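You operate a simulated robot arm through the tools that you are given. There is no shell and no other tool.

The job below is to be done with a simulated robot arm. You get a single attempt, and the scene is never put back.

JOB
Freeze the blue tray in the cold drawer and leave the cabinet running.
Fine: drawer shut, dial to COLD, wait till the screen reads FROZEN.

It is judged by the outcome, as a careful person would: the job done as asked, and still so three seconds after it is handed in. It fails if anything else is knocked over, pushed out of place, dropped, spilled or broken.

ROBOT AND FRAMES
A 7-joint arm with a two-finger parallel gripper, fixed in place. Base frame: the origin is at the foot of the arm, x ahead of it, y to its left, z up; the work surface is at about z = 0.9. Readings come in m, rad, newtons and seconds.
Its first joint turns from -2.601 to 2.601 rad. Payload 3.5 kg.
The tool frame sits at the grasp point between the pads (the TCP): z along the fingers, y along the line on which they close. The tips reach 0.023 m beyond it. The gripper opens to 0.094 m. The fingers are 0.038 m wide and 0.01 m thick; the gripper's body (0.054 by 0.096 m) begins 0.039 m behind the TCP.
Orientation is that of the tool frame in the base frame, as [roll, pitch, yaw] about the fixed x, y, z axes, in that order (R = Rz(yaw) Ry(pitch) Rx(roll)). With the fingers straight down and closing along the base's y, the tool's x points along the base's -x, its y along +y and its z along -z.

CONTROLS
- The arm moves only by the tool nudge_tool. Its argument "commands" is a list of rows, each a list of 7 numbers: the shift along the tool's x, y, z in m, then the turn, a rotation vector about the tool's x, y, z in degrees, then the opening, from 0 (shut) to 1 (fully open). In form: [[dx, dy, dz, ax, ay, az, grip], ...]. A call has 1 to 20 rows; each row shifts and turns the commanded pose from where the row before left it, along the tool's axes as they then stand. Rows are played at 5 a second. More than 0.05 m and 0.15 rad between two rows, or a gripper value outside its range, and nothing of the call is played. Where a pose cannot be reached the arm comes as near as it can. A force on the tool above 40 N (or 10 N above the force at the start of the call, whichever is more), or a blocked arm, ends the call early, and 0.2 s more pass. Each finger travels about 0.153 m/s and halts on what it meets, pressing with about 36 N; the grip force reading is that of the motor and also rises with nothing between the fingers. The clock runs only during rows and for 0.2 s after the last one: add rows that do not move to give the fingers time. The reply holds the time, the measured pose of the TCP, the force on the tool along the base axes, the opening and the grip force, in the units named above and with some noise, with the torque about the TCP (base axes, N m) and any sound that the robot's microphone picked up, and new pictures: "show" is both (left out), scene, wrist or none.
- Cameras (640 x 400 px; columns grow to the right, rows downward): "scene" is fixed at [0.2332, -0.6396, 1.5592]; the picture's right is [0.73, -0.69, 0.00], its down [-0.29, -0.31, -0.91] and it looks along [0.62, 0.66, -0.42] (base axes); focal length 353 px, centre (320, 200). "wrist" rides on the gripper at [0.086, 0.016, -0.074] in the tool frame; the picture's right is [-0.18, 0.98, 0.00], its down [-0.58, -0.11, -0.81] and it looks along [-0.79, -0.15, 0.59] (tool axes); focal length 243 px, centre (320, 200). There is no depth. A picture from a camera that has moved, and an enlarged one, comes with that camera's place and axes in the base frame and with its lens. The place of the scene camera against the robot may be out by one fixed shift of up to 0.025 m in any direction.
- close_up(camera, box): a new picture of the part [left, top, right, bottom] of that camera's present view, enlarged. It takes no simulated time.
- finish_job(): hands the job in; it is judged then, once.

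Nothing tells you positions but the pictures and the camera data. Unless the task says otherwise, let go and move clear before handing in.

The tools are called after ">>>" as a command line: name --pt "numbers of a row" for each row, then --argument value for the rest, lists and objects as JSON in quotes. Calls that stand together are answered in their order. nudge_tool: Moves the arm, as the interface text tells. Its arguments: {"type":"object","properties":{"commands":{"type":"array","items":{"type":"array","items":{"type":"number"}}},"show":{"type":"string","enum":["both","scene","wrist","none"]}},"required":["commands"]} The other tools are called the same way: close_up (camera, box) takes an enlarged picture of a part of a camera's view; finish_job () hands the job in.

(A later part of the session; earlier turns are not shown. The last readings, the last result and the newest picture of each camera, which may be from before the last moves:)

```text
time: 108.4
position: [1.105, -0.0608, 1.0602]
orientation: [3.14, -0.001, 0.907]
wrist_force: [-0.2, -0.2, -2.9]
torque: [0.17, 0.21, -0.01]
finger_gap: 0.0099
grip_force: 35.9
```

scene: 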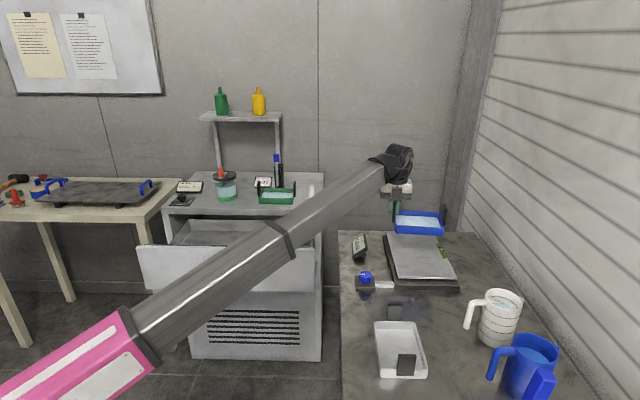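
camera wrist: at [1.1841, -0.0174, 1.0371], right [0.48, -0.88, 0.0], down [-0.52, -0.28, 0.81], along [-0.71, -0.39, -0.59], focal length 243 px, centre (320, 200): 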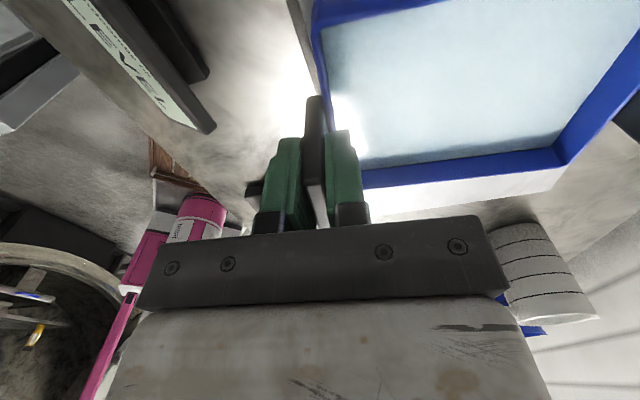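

>>> nudge_tool --pt "0.00154 -0.00476 0 0 0 0 0" --pt "0.00308 -0.00952 0 0 0 0 0" --pt "0.00462 -0.01427 0 0 0 0 0" --pt "0.00616 -0.01903 0 0 0 0 0" --pt "0.00678 -0.02093 0 0 0 0 0" --pt "0.00678 -0.02093 0 0 0 0 0" --pt "0.00678 -0.02093 0 0 0 0 0" --pt "0.00678 -0.02093 0 0 0 0 0" --pt "0.00678 -0.02093 0 0 0 0 0" --pt "0.00678 -0.02093 0 0 0 0 0" --pt "0.00678 -0.02093 0 0 0 0 0" --pt "0.00616 -0.01903 0 0 0 0 0" --pt "0.00462 -0.01427 0 0 0 0 0" --pt "0.00308 -0.00952 0 0 0 0 0" --pt "0.00154 -0.00476 0 0 0 0 0" --pt "0 0 0 0 0 0 0" --show "scene"

>>> close_up --camera "scene" --box '[300, 150, 460, 260]'

```text
time: 111.8
position: [0.9646, 0.1499, 1.061]
orientation: [3.14, -0.001, 0.908]
wrist_force: [0.1, -0.1, -2.9]
torque: [0.18, 0.16, 0.0]
finger_gap: 0.01
grip_force: 35.8
```

scene: 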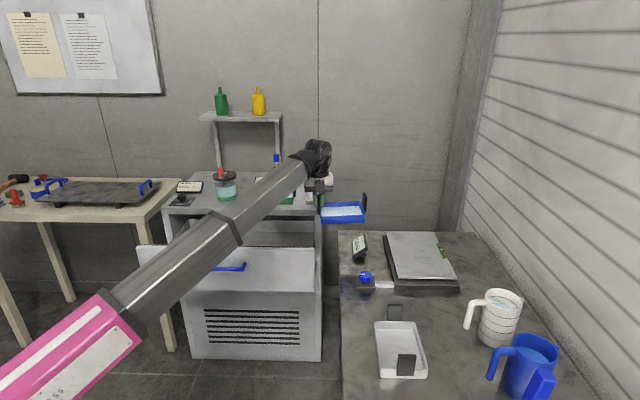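

```text
3.64 times, centred on (380, 205) of scene
camera zoom: at [0.2332, -0.6396, 1.5592], right [0.73, -0.69, 0.0], down [-0.29, -0.31, -0.91], along [0.62, 0.66, -0.42], focal length 1284 px, centre (102, 182)
```

zoom: 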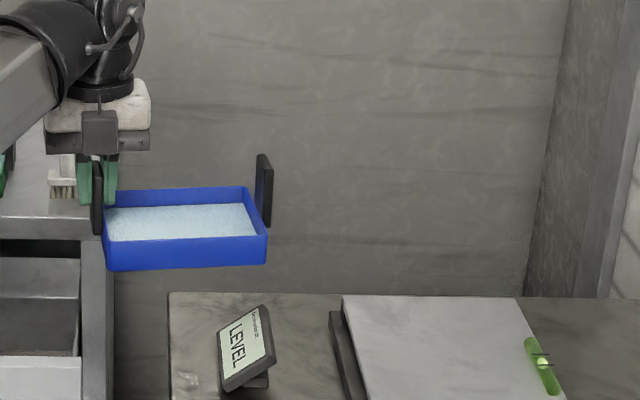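

The tray travels level and well clear. Continuing along the same line.

>>> nudge_tool --pt "0.00154 -0.00476 0 0 0 0 0" --pt "0.00308 -0.00952 0 0 0 0 0" --pt "0.00462 -0.01427 0 0 0 0 0" --pt "0.00616 -0.01903 0 0 0 0 0" --pt "0.00678 -0.02093 0 0 0 0 0" --pt "0.00678 -0.02093 0 0 0 0 0" --pt "0.00678 -0.02093 0 0 0 0 0" --pt "0.00678 -0.02093 0 0 0 0 0" --pt "0.00678 -0.02093 0 0 0 0 0" --pt "0.00678 -0.02093 0 0 0 0 0" --pt "0.00678 -0.02093 0 0 0 0 0" --pt "0.00616 -0.01903 0 0 0 0 0" --pt "0.00462 -0.01427 0 0 0 0 0" --pt "0.00308 -0.00952 0 0 0 0 0" --pt "0.00154 -0.00476 0 0 0 0 0" --pt "0 0 0 0 0 0 0" --show "scene"

>>> close_up --camera "scene" --box '[160, 140, 340, 270]'

```text
time: 115.2
position: [0.8225, 0.3611, 1.0598]
orientation: [3.138, 0.0, 0.907]
wrist_force: [0.1, -0.4, -3.6]
torque: [0.18, 0.21, 0.04]
finger_gap: 0.0096
grip_force: 35.9
```

scene: 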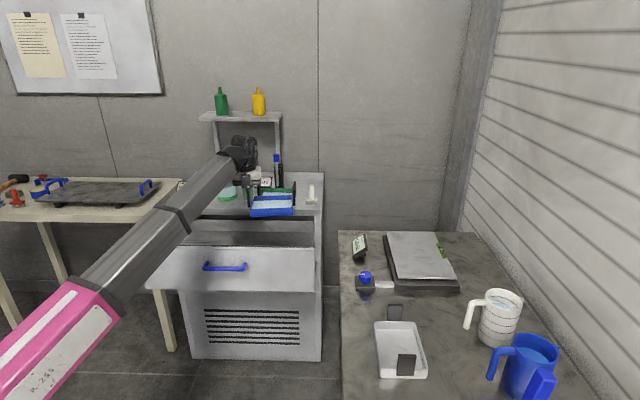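

```text
3.08 times, centred on (250, 205) of scene
camera zoom: at [0.2332, -0.6396, 1.5592], right [0.73, -0.69, 0.0], down [-0.29, -0.31, -0.91], along [0.62, 0.66, -0.42], focal length 1087 px, centre (535, 185)
```

zoom: 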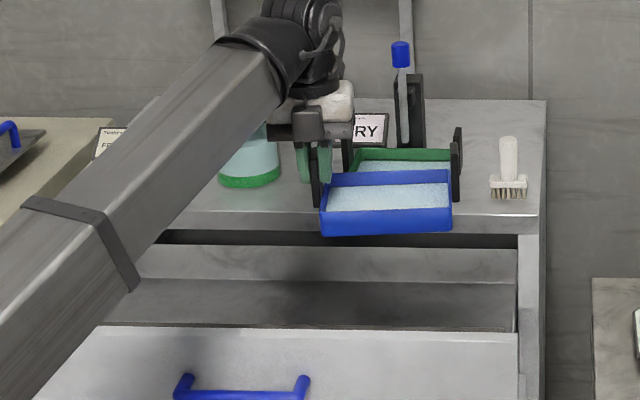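

>>> nudge_tool --pt "0.00154 -0.00476 0 0 0 0 0" --pt "0.00308 -0.00952 0 0 0 0 0" --pt "0.00462 -0.01427 0 0 0 0 0" --pt "0.00616 -0.01903 0 0 0 0 0" --pt "0.00678 -0.02093 0 0 0 0 0" --pt "0.00678 -0.02093 0 0 0 0 0" --pt "0.00678 -0.02093 0 0 0 0 0" --pt "0.00678 -0.02093 0 0 0 0 0" --pt "0.00678 -0.02093 0 0 0 0 0" --pt "0.00678 -0.02093 0 0 0 0 0" --pt "0.00678 -0.02093 0 0 0 0 0" --pt "0.00616 -0.01903 0 0 0 0 0" --pt "0.00462 -0.01427 0 0 0 0 0" --pt "0.00308 -0.00952 0 0 0 0 0" --pt "0.00154 -0.00476 0 0 0 0 0" --pt "0 0 0 0 0 0 0"

>>> close_up --camera "scene" --box '[130, 140, 340, 290]'

```text
time: 118.6
position: [0.6819, 0.571, 1.0596]
orientation: [3.14, 0.0, 0.908]
wrist_force: [-0.4, 0.3, -3.4]
torque: [0.17, 0.22, -0.02]
finger_gap: 0.0099
grip_force: 35.8
camera wrist: at [0.7472, 0.6288, 1.1347], right [0.66, -0.75, 0.0], down [-0.45, -0.39, 0.81], along [-0.6, -0.53, -0.59], focal length 243 px, centre (320, 200)
```

scene: 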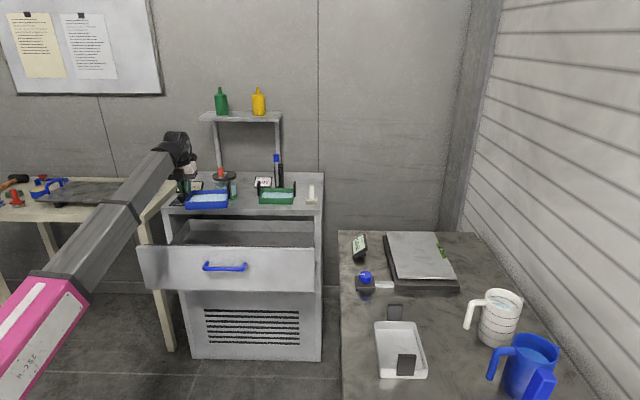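
wrist: 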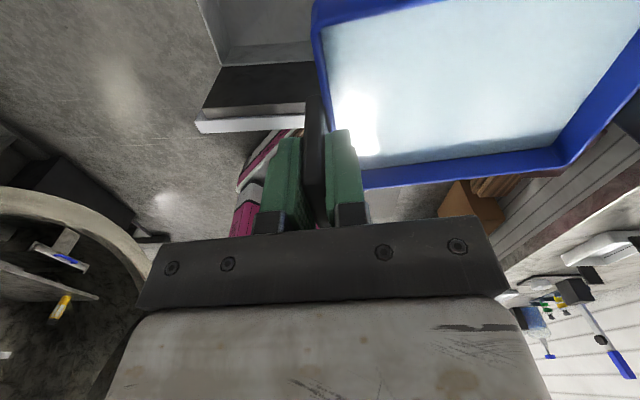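

```text
2.67 times, centred on (235, 215) of scene
camera zoom: at [0.2332, -0.6396, 1.5592], right [0.73, -0.69, 0.0], down [-0.29, -0.31, -0.91], along [0.62, 0.66, -0.42], focal length 942 px, centre (547, 160)
```

zoom: 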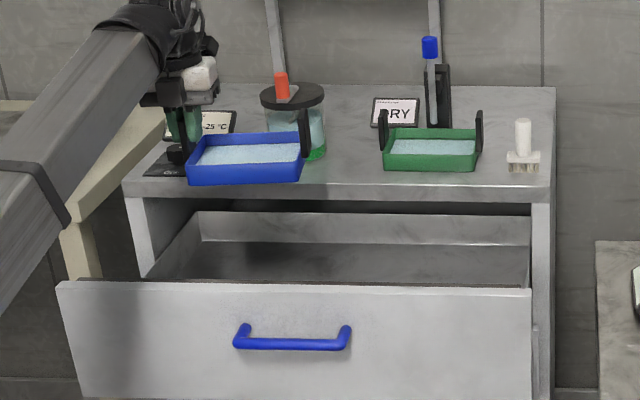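

The tray hangs over the drawer's free left half. Before lowering, I'll check the drawer's left and front walls in an enlarged wrist view.

>>> close_up --camera "wrist" --box '[180, 0, 340, 140]'

>>> close_up --camera "scene" --box '[150, 150, 230, 215]'

```text
2.86 times, centred on (260, 70) of wrist
camera zoom: at [0.7472, 0.6288, 1.1347], right [0.66, -0.75, 0.0], down [-0.45, -0.39, 0.81], along [-0.6, -0.53, -0.59], focal length 693 px, centre (491, 571)
```

zoom: 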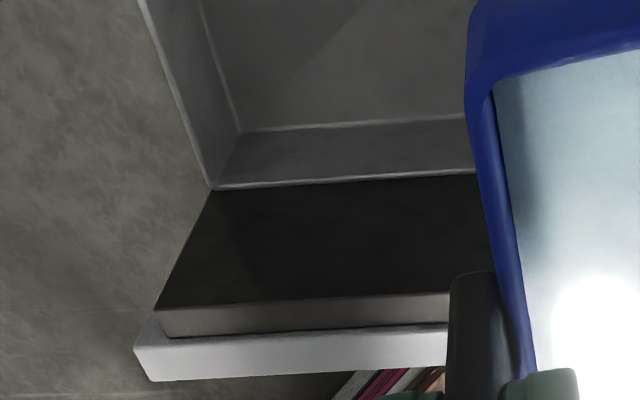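

```text
6.15 times, centred on (190, 182) of scene
camera zoom: at [0.2332, -0.6396, 1.5592], right [0.73, -0.69, 0.0], down [-0.29, -0.31, -0.91], along [0.62, 0.66, -0.42], focal length 2174 px, centre (1120, 308)
```

zoom: 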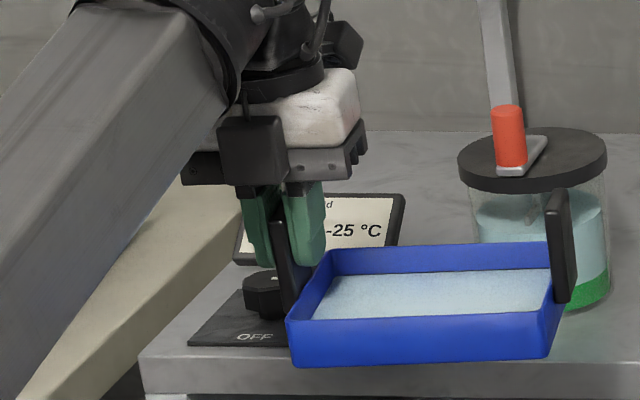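

Everything is lined up: tray over the free left half, front wall ≈0.80 and cabinet front ≈1.02 along the drawer axis with the tool at 0.886. I'll lower smoothly in stages, watching clearances.

>>> nudge_tool --pt "0 0 0.004 0 0 0 0" --pt "0 0 0.008 0 0 0 0" --pt "0 0 0.012 0 0 0 0" --pt "0 0 0.016 0 0 0 0" --pt "0 0 0.018 0 0 0 0" --pt "0 0 0.018 0 0 0 0" --pt "0 0 0.018 0 0 0 0" --pt "0 0 0.016 0 0 0 0" --pt "0 0 0.012 0 0 0 0" --pt "0 0 0.008 0 0 0 0" --pt "0 0 0.004 0 0 0 0" --pt "0 0 0 0 0 0 0"

>>> close_up --camera "scene" --box '[120, 140, 330, 290]'

```text
time: 121.2
position: [0.6818, 0.5705, 0.9264]
orientation: [3.141, 0.001, 0.907]
wrist_force: [-0.3, -0.9, -2.9]
torque: [0.16, 0.17, 0.03]
finger_gap: 0.0098
grip_force: 36.0
camera wrist: at [0.7476, 0.6295, 1.001], right [0.66, -0.75, 0.0], down [-0.45, -0.39, 0.81], along [-0.6, -0.53, -0.59], focal length 243 px, centre (320, 200)
```

scene: 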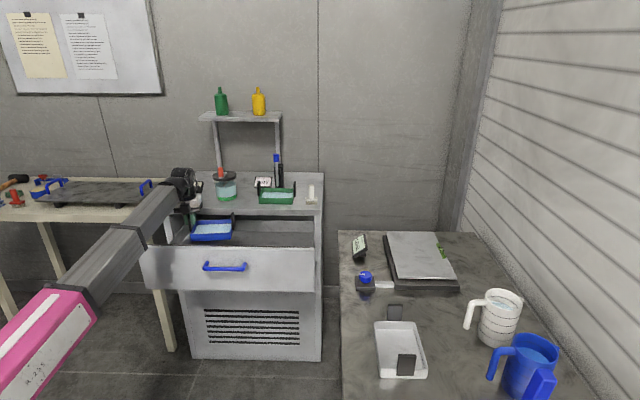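
wrist: 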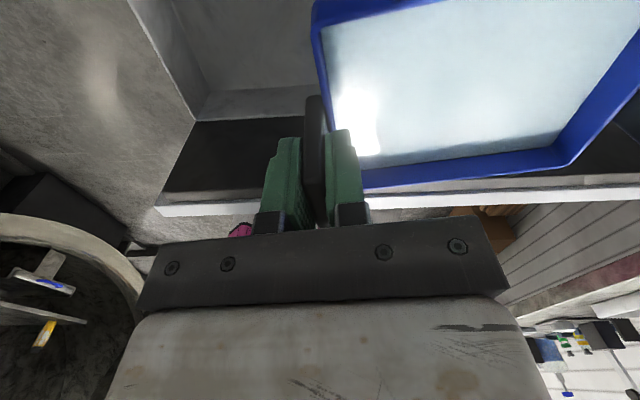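

```text
2.67 times, centred on (225, 215) of scene
camera zoom: at [0.2332, -0.6396, 1.5592], right [0.73, -0.69, 0.0], down [-0.29, -0.31, -0.91], along [0.62, 0.66, -0.42], focal length 942 px, centre (573, 160)
```

zoom: 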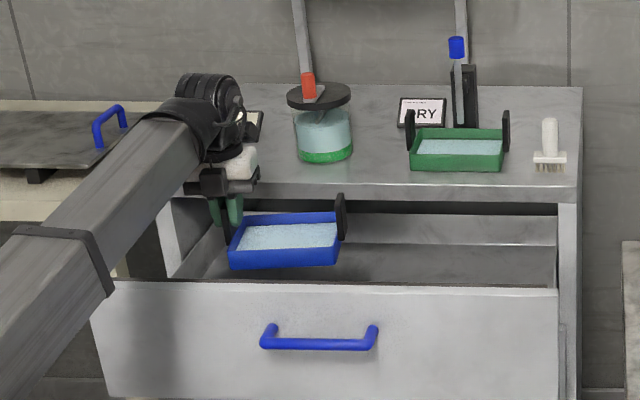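

>>> close_up --camera "wrist" --box '[120, 0, 340, 220]'

>>> close_up --camera "wrist" --box '[340, 100, 640, 260]'

```text
1.82 times, centred on (230, 110) of wrist
camera zoom: at [0.7476, 0.6295, 1.001], right [0.66, -0.75, 0.0], down [-0.45, -0.39, 0.81], along [-0.6, -0.53, -0.59], focal length 441 px, centre (484, 364)
```

zoom: 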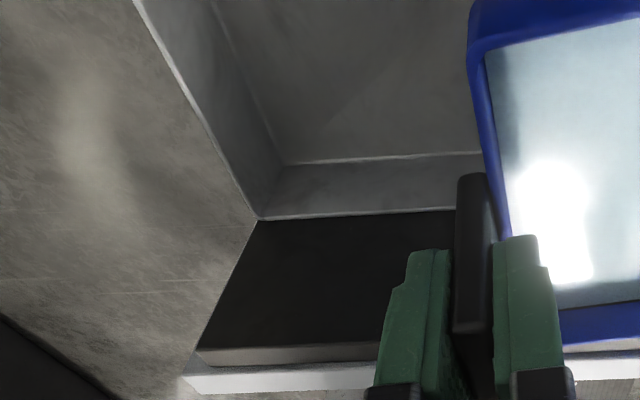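

```text
2.13 times, centred on (490, 180) of wrist
camera zoom: at [0.7476, 0.6295, 1.001], right [0.66, -0.75, 0.0], down [-0.45, -0.39, 0.81], along [-0.6, -0.53, -0.59], focal length 518 px, centre (-43, 243)
```

zoom: 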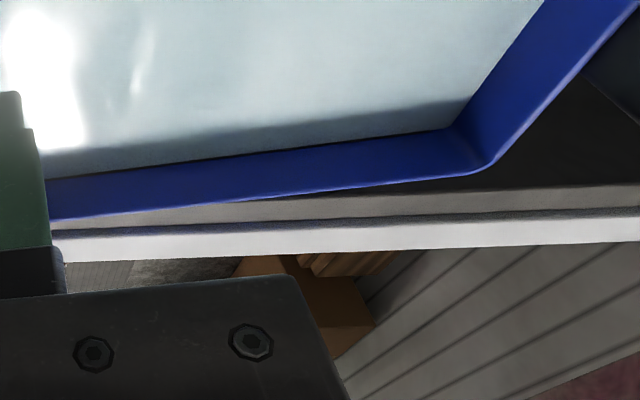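

Two views now put the drawer floor at z≈0.694 and front wall at ≈0.807, so contact is expected at TCP z≈0.758. I'll lower to about 0.785 and check again.

>>> nudge_tool --pt "0 0 0.004 0 0 0 0" --pt "0 0 0.008 0 0 0 0" --pt "0 0 0.012 0 0 0 0" --pt "0 0 0.016 0 0 0 0" --pt "0 0 0.018 0 0 0 0" --pt "0 0 0.018 0 0 0 0" --pt "0 0 0.018 0 0 0 0" --pt "0 0 0.016 0 0 0 0" --pt "0 0 0.012 0 0 0 0" --pt "0 0 0.008 0 0 0 0" --pt "0 0 0.006 0 0 0 0" --pt "0 0 0.004 0 0 0 0" --pt "0 0 0 0 0 0 0"

>>> close_up --camera "scene" --box '[120, 140, 330, 290]'

```text
time: 124.0
position: [0.6822, 0.5697, 0.7837]
orientation: [3.14, 0.0, 0.909]
wrist_force: [-0.1, -0.2, -3.2]
torque: [0.16, 0.21, 0.03]
finger_gap: 0.0096
grip_force: 36.1
camera wrist: at [0.7471, 0.6289, 0.8601], right [0.66, -0.75, 0.0], down [-0.45, -0.39, 0.81], along [-0.6, -0.53, -0.59], focal length 243 px, centre (320, 200)
```

scene: 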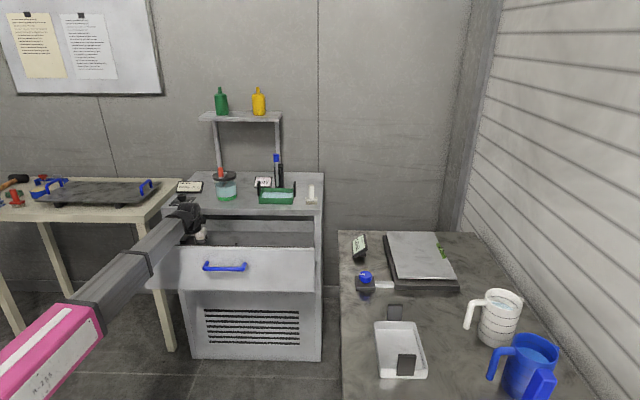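
wrist: 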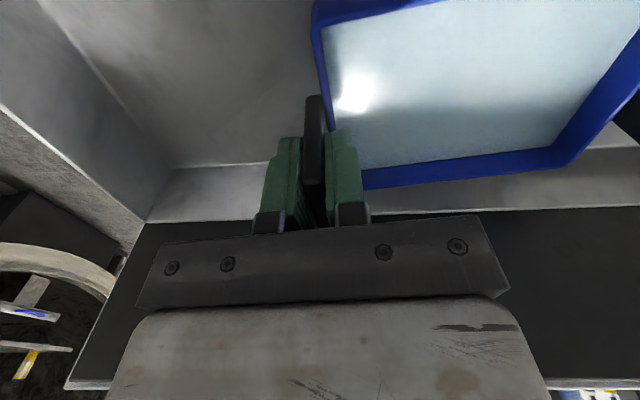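

```text
2.67 times, centred on (225, 215) of scene
camera zoom: at [0.2332, -0.6396, 1.5592], right [0.73, -0.69, 0.0], down [-0.29, -0.31, -0.91], along [0.62, 0.66, -0.42], focal length 942 px, centre (573, 160)
```

zoom: 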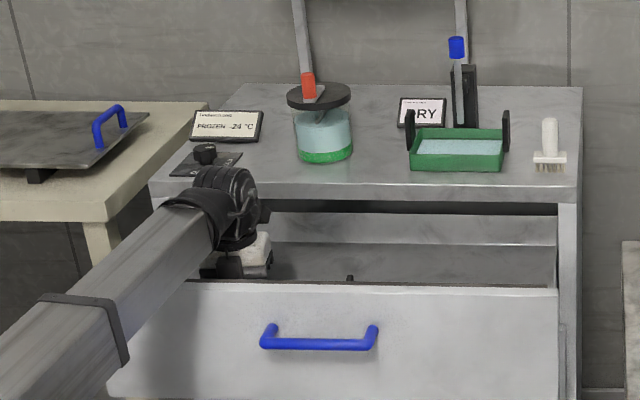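

Inside the drawer with clearance all round. The screen seems to have changed slightly; I'll zoom in on it and on the beam/panel gap.

>>> close_up --camera "scene" --box '[150, 150, 230, 210]'

>>> close_up --camera "scene" --box '[130, 195, 250, 270]'

>>> close_up --camera "wrist" --box '[120, 80, 640, 260]'

```text
6.67 times, centred on (190, 180) of scene
camera zoom: at [0.2332, -0.6396, 1.5592], right [0.73, -0.69, 0.0], down [-0.29, -0.31, -0.91], along [0.62, 0.66, -0.42], focal length 2355 px, centre (1187, 333)
```

zoom: 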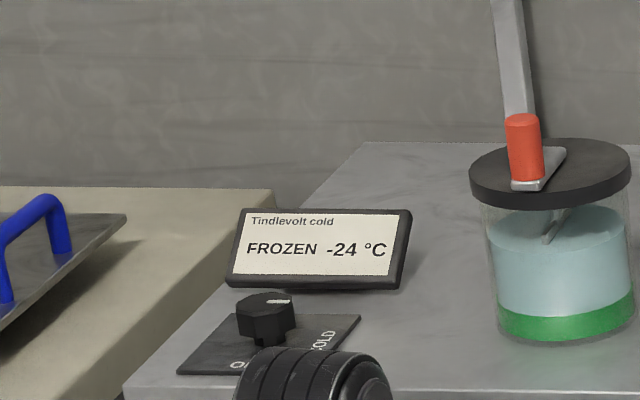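

```text
5.33 times, centred on (190, 232) of scene
camera zoom: at [0.2332, -0.6396, 1.5592], right [0.73, -0.69, 0.0], down [-0.29, -0.31, -0.91], along [0.62, 0.66, -0.42], focal length 1884 px, centre (1013, 27)
```

zoom: 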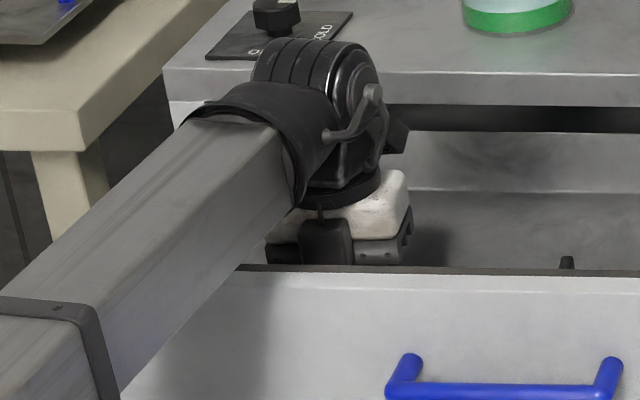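

```text
1.23 times, centred on (380, 170) of wrist
camera zoom: at [0.7471, 0.6289, 0.8601], right [0.66, -0.75, 0.0], down [-0.45, -0.39, 0.81], along [-0.6, -0.53, -0.59], focal length 299 px, centre (246, 237)
```

zoom: 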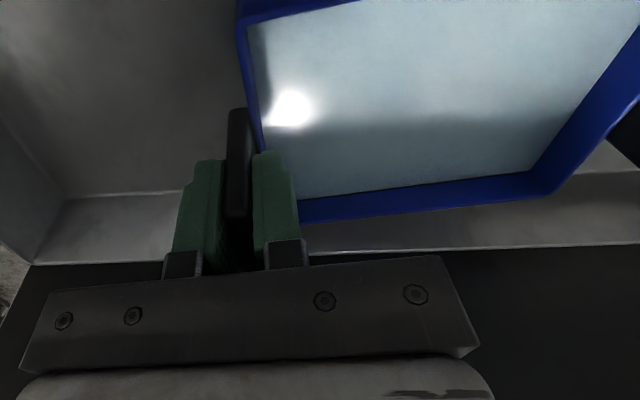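

>>> nudge_tool --pt "0 0 0.003 0 0 0 0" --pt "0 0 0.005 0 0 0 0" --pt "0 0 0.004 0 0 0 0" --pt "0 0 0.002 0 0 0 0" --pt "0 0 0.001 0 0 0 0" --pt "0 0 0 0 0 0 0" --show "none"

```text
time: 125.4
position: [0.6808, 0.5704, 0.7702]
orientation: [3.139, 0.0, 0.908]
wrist_force: [0.3, 0.1, -3.8]
torque: [0.2, 0.19, 0.02]
finger_gap: 0.0099
grip_force: 35.6
```

>>> nudge_tool --pt "0 0 0.002 0 0 0 0" --pt "0 0 0.002 0 0 0 0" --pt "0 0 0.002 0 0 0 0" --pt "0 0 0 0 0 0 0" --show "none"

```text
time: 126.4
position: [0.682, 0.5697, 0.7633]
orientation: [3.139, 0.002, 0.907]
wrist_force: [-0.3, -0.1, -3.3]
torque: [0.16, 0.23, 0.03]
finger_gap: 0.0098
grip_force: 36.1
```

No contact yet (still carrying 3.3 N). I'll keep lowering in 1–2 mm steps.

>>> nudge_tool --pt "0 0 0.0015 0 0 0 0" --pt "0 0 0.0015 0 0 0 0" --pt "0 0 0.0015 0 0 0 0" --pt "0 0 0 0 0 0 0" --show "none"

```text
time: 127.4
position: [0.6806, 0.5713, 0.7607]
orientation: [3.14, -0.001, 0.908]
wrist_force: [-0.9, 0.6, -4.0]
torque: [0.16, 0.23, -0.02]
finger_gap: 0.0097
grip_force: 35.5
```

>>> nudge_tool --pt "0 0 0.0015 0 0 0 0" --pt "0 0 0.0015 0 0 0 0" --pt "0 0 0.0015 0 0 0 0" --pt "0 0 0 0 0 0 0" --show "wrist"

>>> close_up --camera "wrist" --box '[120, 80, 640, 260]'

```text
time: 128.4
position: [0.6803, 0.571, 0.756]
orientation: [3.138, 0.0, 0.907]
wrist_force: [-1.1, 0.7, 26.4]
torque: [0.18, 0.14, 0.03]
finger_gap: 0.0099
grip_force: 36.6
camera wrist: at [0.7469, 0.6293, 0.8317], right [0.66, -0.75, 0.0], down [-0.45, -0.39, 0.81], along [-0.6, -0.53, -0.59], focal length 243 px, centre (320, 200)
```

wrist: 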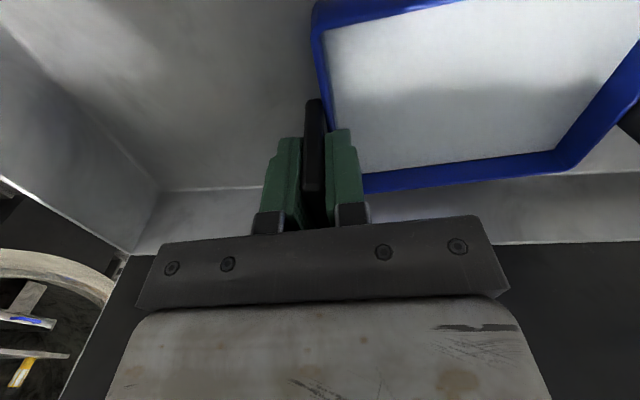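

```text
1.23 times, centred on (380, 170) of wrist
camera zoom: at [0.7469, 0.6293, 0.8317], right [0.66, -0.75, 0.0], down [-0.45, -0.39, 0.81], along [-0.6, -0.53, -0.59], focal length 299 px, centre (246, 237)
```

zoom: 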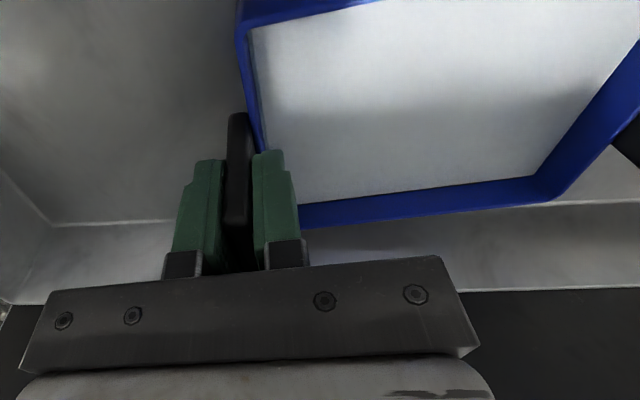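

The tray is on the drawer floor (26 N contact), and its contents have turned white — it's freezing in this upper drawer, confirming it's the cold one. I'll relieve the pressure and open the fingers to release the lug.

>>> nudge_tool --pt "0 0 -0.0007 0 0 0 0" --pt "0 0 0 0 0 0 0.15" --pt "0 0 0 0 0 0 0.25" --pt "0 0 0 0 0 0 0.35" --pt "0 0 0 0 0 0 0.45" --pt "0 0 0 0 0 0 0.45" --pt "0 0 0 0 0 0 0.45" --show "wrist"

```text
time: 130.0
position: [0.6808, 0.5706, 0.7567]
orientation: [3.14, 0.001, 0.909]
wrist_force: [-0.8, 0.2, -0.2]
torque: [-0.03, 0.01, -0.01]
finger_gap: 0.0424
grip_force: 0.1
camera wrist: at [0.7472, 0.629, 0.8312], right [0.66, -0.75, 0.0], down [-0.45, -0.39, 0.81], along [-0.6, -0.53, -0.59], focal length 243 px, centre (320, 200)
```

wrist: 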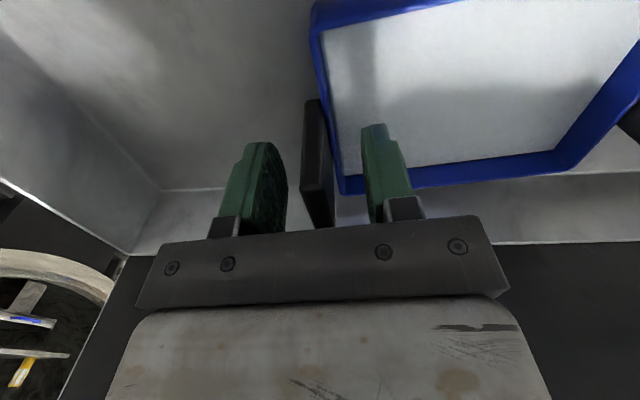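

Released cleanly; the tray stays put. I'll lift the gripper straight up out of the drawer.

>>> nudge_tool --pt "0 0 -0.01 0 0 0 0.45" --pt "0 0 -0.02 0 0 0 0.45" --pt "0 0 -0.03 0 0 0 0.45" --pt "0 0 -0.04 0 0 0 0.45" --pt "0 0 -0.04 0 0 0 0.45" --pt "0 0 -0.04 0 0 0 0.45" --pt "0 0 -0.04 0 0 0 0.45" --pt "0 0 -0.04 0 0 0 0.45" --pt "0 0 -0.03 0 0 0 0.45" --pt "0 0 0 0 0 0 0.45"

>>> close_up --camera "scene" --box '[130, 150, 340, 290]'

```text
time: 132.2
position: [0.6781, 0.572, 1.0471]
orientation: [3.14, -0.002, 0.908]
wrist_force: [0.1, -0.4, -0.2]
torque: [-0.01, 0.05, 0.02]
finger_gap: 0.0424
grip_force: 0.1
camera wrist: at [0.746, 0.6309, 1.1222], right [0.66, -0.75, 0.0], down [-0.45, -0.39, 0.81], along [-0.6, -0.53, -0.59], focal length 243 px, centre (320, 200)
```

scene: 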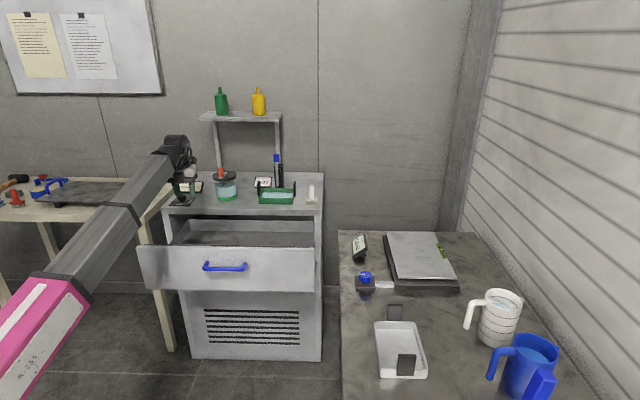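
wrist: 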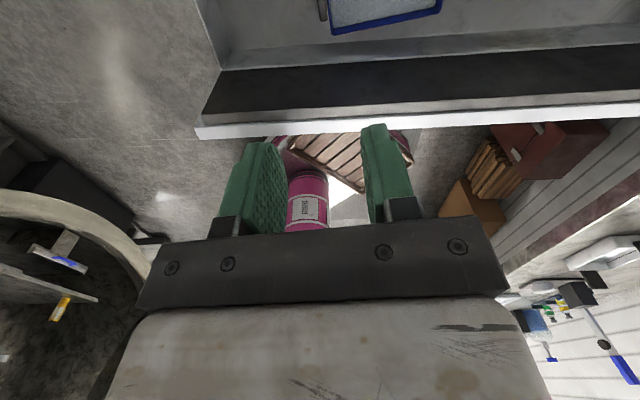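

```text
2.86 times, centred on (235, 220) of scene
camera zoom: at [0.2332, -0.6396, 1.5592], right [0.73, -0.69, 0.0], down [-0.29, -0.31, -0.91], along [0.62, 0.66, -0.42], focal length 1009 px, centre (563, 143)
```

zoom: 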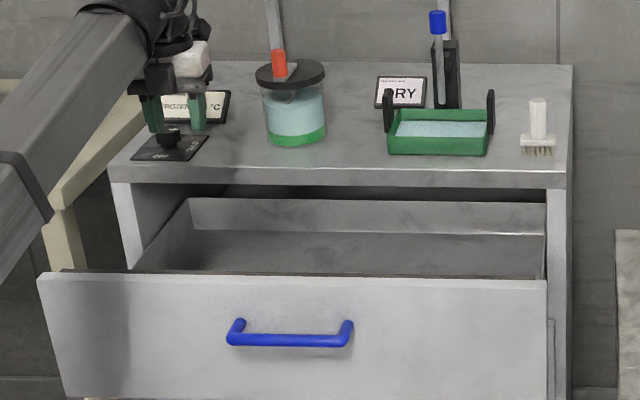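

The tray is in; nothing else moved. I'll now yaw the tool, back out over the aisle, and get ready to close the drawer by its handle.

>>> nudge_tool --pt "0 0 0 0 0 -7.55 1" --pt "0 0 0 0 0 -7.55 1" --pt "0 0 0 0 0 -7.55 1" --pt "0 0 0 0 0 -7.55 1" --pt "0 0 0 0 0 -7.55 1" --pt "0 0 0 0 0 -7.55 1" --pt "0 0 0 0 0 -7.55 1" --pt "0 0 0 0 0 -7.55 1" --pt "0 0 0 0 0 -7.55 1" --pt "0 0 0 0 0 -7.55 1" --pt "0 0 0 0 0 -7.55 1" --pt "-0.0067 -0.0364 0 0 0 0 1" --pt "-0.0067 -0.0364 0 0 0 0 1" --pt "-0.0067 -0.0364 0 0 0 0 1" --pt "-0.0067 -0.0364 0 0 0 0 1" --pt "0 0 0 0 0 0 1" --show "scene"

```text
time: 135.6
position: [0.5973, 0.4513, 1.0456]
orientation: [3.142, 0.002, 2.358]
wrist_force: [-0.1, 0.2, 0.2]
torque: [0.01, 0.01, 0.01]
finger_gap: 0.0941
grip_force: 0.0
```

scene: 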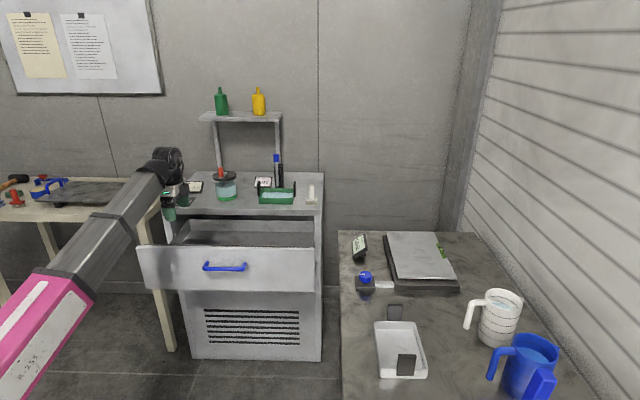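

>>> nudge_tool --pt "0 0 0 -8.2 0 0 1" --pt "0 0 0 -8.2 0 0 1" --pt "0 0 0 -8.2 0 0 1" --pt "0 0 0 -8.2 0 0 1" --pt "0 0 0 -8.2 0 0 1" --pt "0 0 0 -8.2 0 0 1" --pt "0 0 0 -8.2 0 0 1" --pt "0 0 0 -8.2 0 0 1" --pt "0 0 0 -8.2 0 0 1" --pt "0 0 0 -8.2 0 0 1" --pt "0 0 0 -8.0 0 0 1" --pt "-0.037 0 -0.0202 0 0 0 1" --pt "-0.037 0 -0.0202 0 0 0 1" --pt "-0.037 0 -0.0202 0 0 0 1" --pt "-0.037 0 -0.0202 0 0 0 1" --pt "0 0 0 0 0 0 1" --show "scene"

```text
time: 139.0
position: [0.6454, 0.2893, 1.0455]
orientation: [1.57, 0.003, 2.357]
wrist_force: [0.3, 0.0, 0.5]
torque: [-0.04, 0.03, 0.01]
finger_gap: 0.0939
grip_force: 0.0
```

scene: 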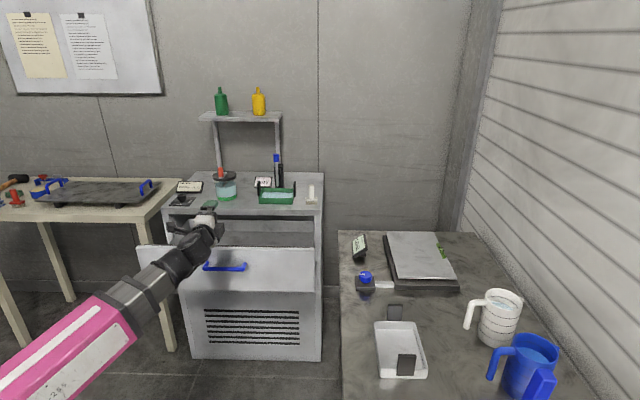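

>>> nudge_tool --pt "0 -0.0402 0 0 0 0 1" --pt "0 -0.0402 0 0 0 0 1" --pt "0 -0.0402 0 0 0 0 1" --pt "0 -0.0402 0 0 0 0 1" --pt "0 -0.0402 0 0 0 0 1" --pt "0 -0.04 0 0 0 0 1" --pt "0 0 0 0 0 0 1" --pt "0 0 0.02 0 0 0 1" --pt "0 0 0.02 0 0 0 1" --pt "0 0 0.02 0 0 0 1" --pt "0 0 0 0 0 0 1"

```text
time: 141.4
position: [0.686, 0.3297, 0.8064]
orientation: [1.571, 0.003, 2.356]
wrist_force: [-0.5, -0.2, -1.3]
torque: [0.03, -0.02, -0.01]
finger_gap: 0.0943
grip_force: 0.1
camera wrist: at [0.5739, 0.3379, 0.8228], right [0.13, -0.13, 0.98], down [-0.16, -0.98, -0.11], along [0.98, -0.14, -0.15], focal length 243 px, centre (320, 200)
```

scene: 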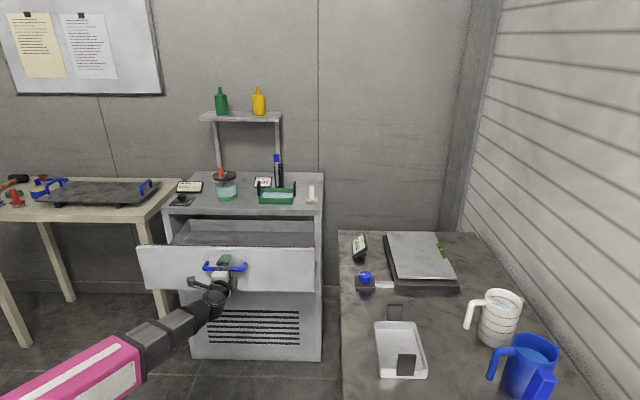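
wrist: 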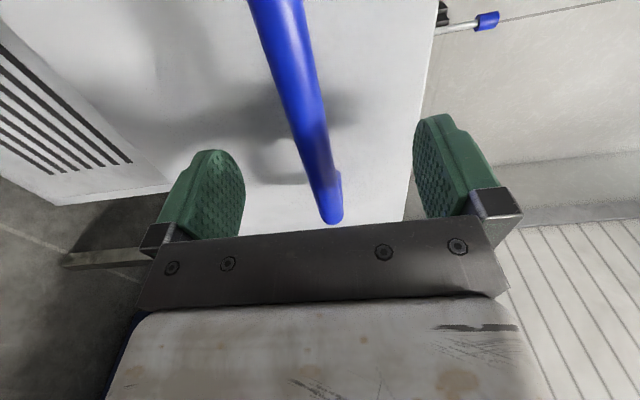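

>>> nudge_tool --pt "0 -0.0015 0.006 0 0 0 1" --pt "0 0 0 0 0 0 1" --pt "0 0 0 0 0 0 0" --pt "0 0 0 0 0 0 0" --pt "0 0 0 0 0 0 0" --show "none"

```text
time: 142.6
position: [0.6919, 0.3342, 0.8051]
orientation: [1.569, 0.0, 2.356]
wrist_force: [4.9, 1.5, 25.1]
torque: [0.32, 0.0, -0.2]
finger_gap: 0.0157
grip_force: 45.3
```

The handle is gripped. I'll push the drawer in slowly so the trays aren't disturbed.

>>> nudge_tool --pt "0 0.0006 0.004 0 0 0 0" --pt "0 0 0.008 0 0 0 0" --pt "0 0 0.013 0 0 0 0" --pt "0 0 0.013 0 0 0 0" --pt "0 0 0.013 0 0 0 0" --pt "0 0 0.013 0 0 0 0" --pt "0 0 0.013 0 0 0 0" --pt "0 0 0.013 0 0 0 0" --pt "0 0 0.013 0 0 0 0" --pt "0 0 0.013 0 0 0 0" --pt "0 0 0.013 0 0 0 0" --pt "0 0 0.013 0 0 0 0" --pt "0 0 0.013 0 0 0 0" --pt "0 0 0.013 0 0 0 0" --pt "0 0 0.013 0 0 0 0" --pt "0 0 0.013 0 0 0 0" --pt "0 0 0.008 0 0 0 0" --pt "0 0 0.004 0 0 0 0" --pt "0 0 0 0 0 0 0" --show "scene"

```text
time: 146.6
position: [0.8353, 0.4798, 0.8051]
orientation: [1.572, 0.001, 2.356]
wrist_force: [9.6, -12.9, 20.6]
torque: [0.45, 0.16, 0.79]
finger_gap: 0.0157
grip_force: 44.7
```

scene: 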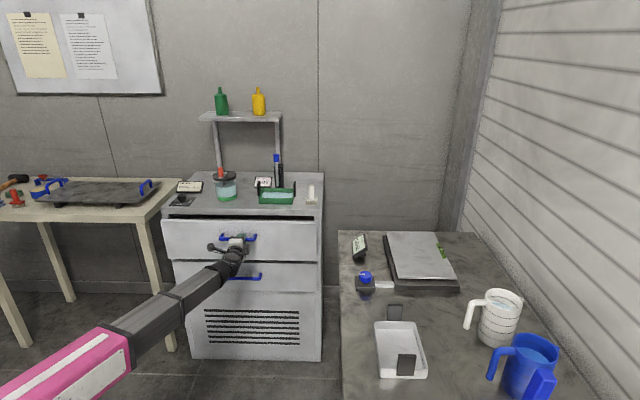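

>>> nudge_tool --pt "-0.0006 0.0005 0.005 0 0 0 0" --pt "-0.0002 0 0.009 0 0 0 0" --pt "0 0 0.009 0 0 0 0" --pt "0 0 0.006 0 0 0 0" --pt "0 0 0.004 0 0 0 0" --pt "0 0 0.002 0 0 0 0" --pt "0 0 0 0 0 0 0" --show "scene"

>>> close_up --camera "scene" --box '[160, 205, 330, 311]'

>>> close_up --camera "scene" --box '[150, 150, 230, 210]'

```text
time: 148.2
position: [0.8604, 0.503, 0.8043]
orientation: [1.57, 0.002, 2.36]
wrist_force: [-18.4, -12.5, 12.0]
torque: [0.52, 0.34, 0.45]
finger_gap: 0.0153
grip_force: 45.5
```

scene: 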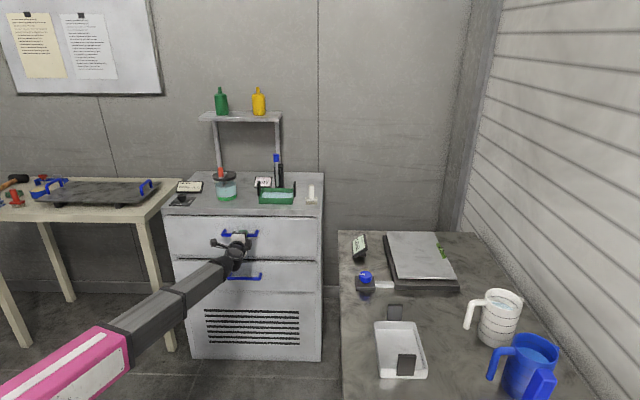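

```text
3.76 times, centred on (245, 258) of scene
camera zoom: at [0.2332, -0.6396, 1.5592], right [0.73, -0.69, 0.0], down [-0.29, -0.31, -0.91], along [0.62, 0.66, -0.42], focal length 1330 px, centre (602, -18)
```

zoom: 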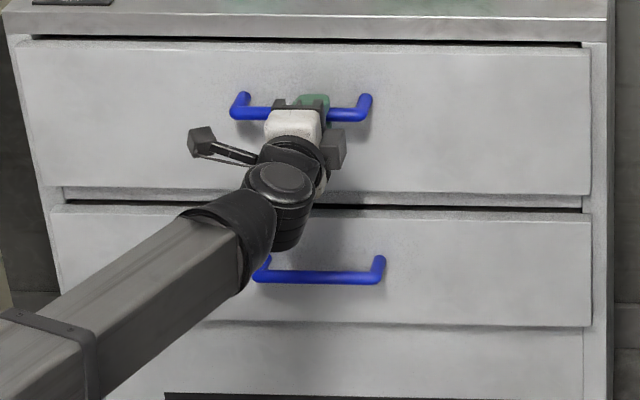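

```text
6.67 times, centred on (190, 180) of scene
camera zoom: at [0.2332, -0.6396, 1.5592], right [0.73, -0.69, 0.0], down [-0.29, -0.31, -0.91], along [0.62, 0.66, -0.42], focal length 2355 px, centre (1187, 333)
```

zoom: 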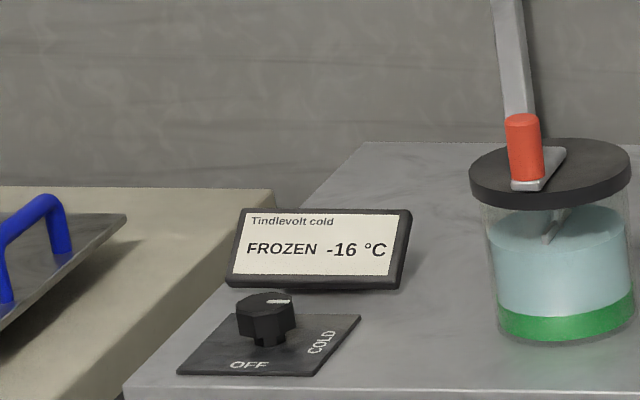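

The drawer is shut exactly as in the original picture. The screen rose to −16 °C while this drawer was open, which confirms it is the cold one. I'll release, back off, and wait for it to cool again.

>>> nudge_tool --pt "0 0 0 0 0 0 0.5" --pt "0 0 0 0 0 0 1" --pt "0 0 0 0 0 0 1" --pt "0 0 -0.02 0 0 0 1" --pt "0 0 -0.03 0 0 0 1" --pt "0 0 -0.04 0 0 0 1" --pt "0 0 -0.04 0 0 0 1" --pt "0 0 -0.04 0 0 0 1" --pt "0 0.03 -0.02 0 0 0 1" --pt "0 0.04 0 0 0 0 1" --pt "0 0.04 0 0 0 0 1" --pt "0 0.04 0 0 0 0 1" --pt "0 0.04 0 0 0 0 1" --pt "0 0 0 0 0 0 1" --pt "0 0 0 0 0 0 1" --pt "0 0 0 0 0 0 1" --show "scene"

>>> close_up --camera "scene" --box '[150, 150, 230, 210]'

>>> close_up --camera "scene" --box '[160, 205, 330, 311]'

```text
time: 151.6
position: [0.7254, 0.3672, 0.9958]
orientation: [1.571, 0.003, 2.355]
wrist_force: [0.2, -0.2, -0.6]
torque: [0.0, 0.02, 0.02]
finger_gap: 0.0939
grip_force: 0.1
```

scene: 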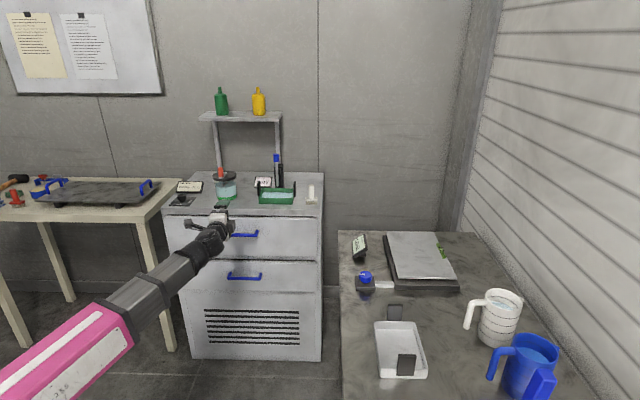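

```text
6.67 times, centred on (190, 180) of scene
camera zoom: at [0.2332, -0.6396, 1.5592], right [0.73, -0.69, 0.0], down [-0.29, -0.31, -0.91], along [0.62, 0.66, -0.42], focal length 2355 px, centre (1187, 333)
```

zoom: 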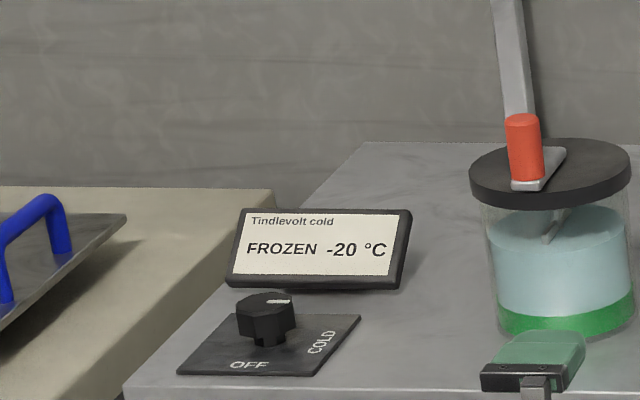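

```text
3.76 times, centred on (245, 258) of scene
camera zoom: at [0.2332, -0.6396, 1.5592], right [0.73, -0.69, 0.0], down [-0.29, -0.31, -0.91], along [0.62, 0.66, -0.42], focal length 1330 px, centre (602, -18)
```

zoom: 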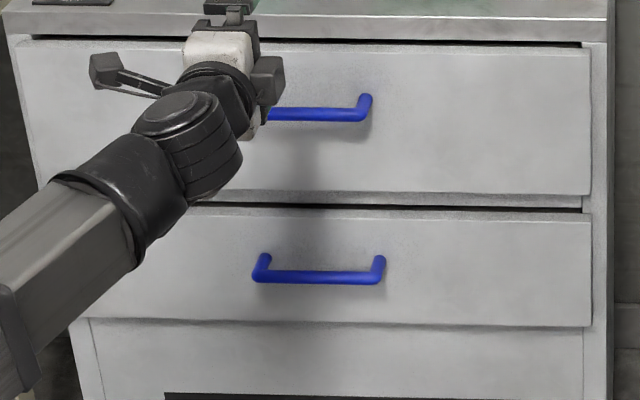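

With the drawer shut the screen reads FROZEN −20 °C and is falling again. I'll move the arm further clear and wait a good while so the tray freezes fully.

>>> nudge_tool --pt "0 0.02 -0.03 0 0 0 1" --pt "0 0.02 -0.03 0 0 0 1" --pt "0 0.01 -0.03 0 0 0 1" --pt "0 0 0 0 0 0 1" --pt "0 0 0 0 0 0 1" --pt "0 0 0 0 0 0 1" --pt "0 0 0 0 0 0 1" --pt "0 0 0 0 0 0 1" --pt "0 0 0 0 0 0 1" --pt "0 0 0 0 0 0 1" --pt "0 0 0 0 0 0 1" --pt "0 0 0 0 0 0 1" --pt "0 0 0 0 0 0 1" --pt "0 0 0 0 0 0 1" --pt "0 0 0 0 0 0 1" --pt "0 0 0 0 0 0 1" --pt "0 0 0 0 0 0 1" --pt "0 0 0 0 0 0 1" --pt "0 0 0 0 0 0 1" --pt "0 0 0 0 0 0 1" --show "none"

>>> nudge_tool --pt "0 0 0 0 0 0 1" --pt "0 0 0 0 0 0 1" --pt "0 0 0 0 0 0 1" --pt "0 0 0 0 0 0 1" --pt "0 0 0 0 0 0 1" --pt "0 0 0 0 0 0 1" --pt "0 0 0 0 0 0 1" --pt "0 0 0 0 0 0 1" --pt "0 0 0 0 0 0 1" --pt "0 0 0 0 0 0 1" --pt "0 0 0 0 0 0 1" --pt "0 0 0 0 0 0 1" --pt "0 0 0 0 0 0 1" --pt "0 0 0 0 0 0 1" --pt "0 0 0 0 0 0 1" --pt "0 0 0 0 0 0 1" --pt "0 0 0 0 0 0 1" --pt "0 0 0 0 0 0 1" --pt "0 0 0 0 0 0 1" --pt "0 0 0 0 0 0 1" --show "none"

>>> nudge_tool --pt "0 0 0 0 0 0 1" --pt "0 0 0 0 0 0 1" --pt "0 0 0 0 0 0 1" --pt "0 0 0 0 0 0 1" --pt "0 0 0 0 0 0 1" --pt "0 0 0 0 0 0 1" --pt "0 0 0 0 0 0 1" --pt "0 0 0 0 0 0 1" --pt "0 0 0 0 0 0 1" --pt "0 0 0 0 0 0 1" --pt "0 0 0 0 0 0 1" --pt "0 0 0 0 0 0 1" --pt "0 0 0 0 0 0 1" --pt "0 0 0 0 0 0 1" --pt "0 0 0 0 0 0 1" --pt "0 0 0 0 0 0 1" --pt "0 0 0 0 0 0 1" --pt "0 0 0 0 0 0 1" --pt "0 0 0 0 0 0 1" --pt "0 0 0 0 0 0 1" --show "both"

>>> close_up --camera "scene" --box '[150, 150, 230, 210]'

>>> close_up --camera "scene" --box '[150, 90, 340, 290]'

>>> close_up --camera "scene" --box '[330, 220, 600, 400]'

```text
time: 155.8
position: [0.6634, 0.305, 1.0429]
orientation: [1.571, 0.002, 2.358]
wrist_force: [-0.3, 0.3, -1.4]
torque: [0.01, 0.02, 0.0]
finger_gap: 0.094
grip_force: 0.1
```

```text
time: 160.0
position: [0.6632, 0.3042, 1.0423]
orientation: [1.573, 0.001, 2.356]
wrist_force: [-0.2, -0.4, -0.3]
torque: [0.01, -0.01, -0.02]
finger_gap: 0.0942
grip_force: 0.0
```

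```text
time: 164.2
position: [0.6626, 0.3037, 1.0454]
orientation: [1.571, 0.002, 2.357]
wrist_force: [-1.3, -0.1, 0.1]
torque: [0.03, 0.02, 0.01]
finger_gap: 0.0942
grip_force: 0.1
camera wrist: at [0.5497, 0.3127, 1.0602], right [0.13, -0.13, 0.98], down [-0.16, -0.98, -0.11], along [0.98, -0.14, -0.15], focal length 243 px, centre (320, 200)
```

scene: 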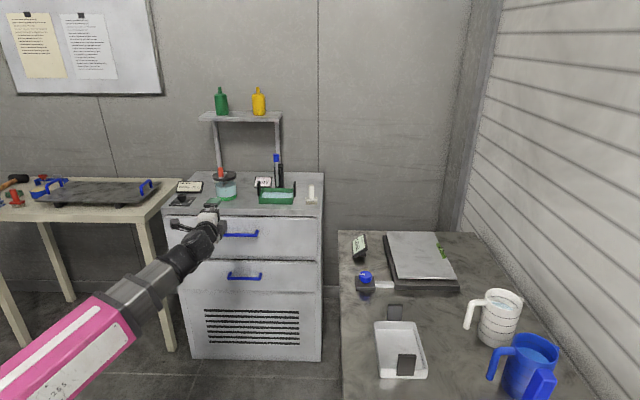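
wrist: 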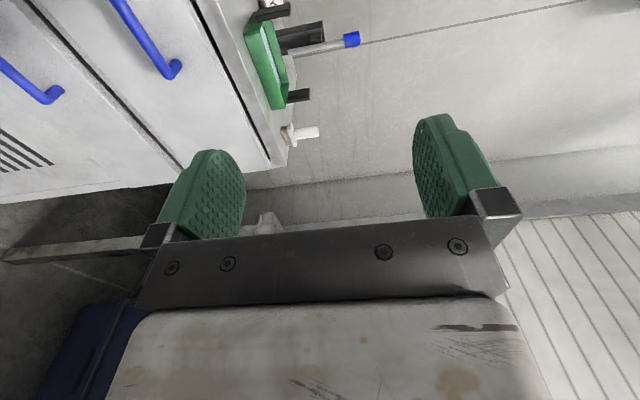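

```text
6.67 times, centred on (190, 180) of scene
camera zoom: at [0.2332, -0.6396, 1.5592], right [0.73, -0.69, 0.0], down [-0.29, -0.31, -0.91], along [0.62, 0.66, -0.42], focal length 2355 px, centre (1187, 333)
```

zoom: 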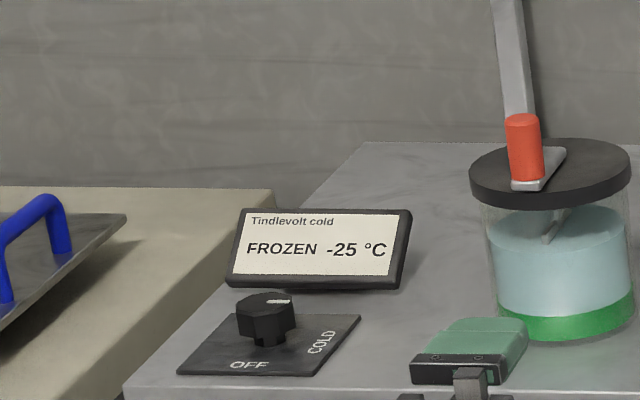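

```text
2.00 times, centred on (245, 190) of scene
camera zoom: at [0.2332, -0.6396, 1.5592], right [0.73, -0.69, 0.0], down [-0.29, -0.31, -0.91], along [0.62, 0.66, -0.42], focal length 706 px, centre (470, 220)
```

zoom: 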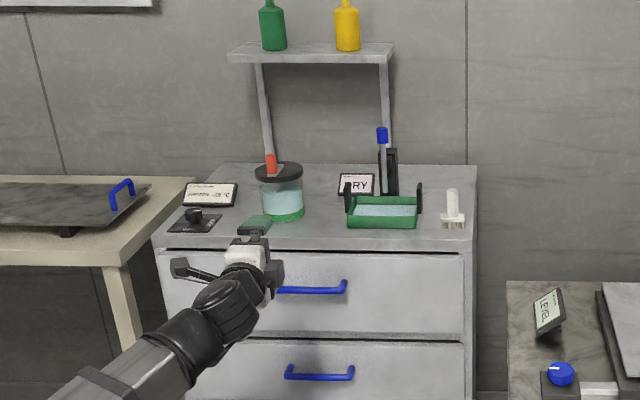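

```text
2.22 times, centred on (465, 310) of scene
camera zoom: at [0.2332, -0.6396, 1.5592], right [0.73, -0.69, 0.0], down [-0.29, -0.31, -0.91], along [0.62, 0.66, -0.42], focal length 785 px, centre (-2, -44)
```

zoom: 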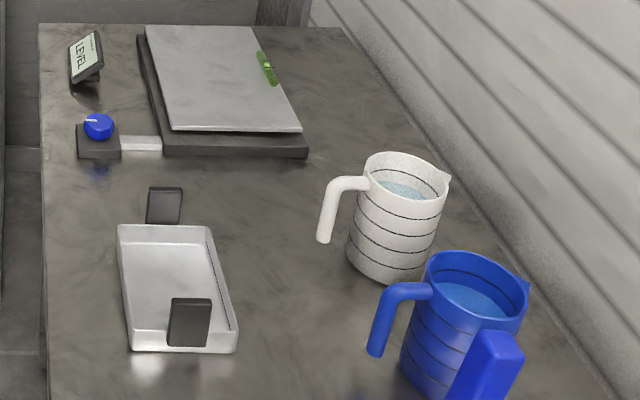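

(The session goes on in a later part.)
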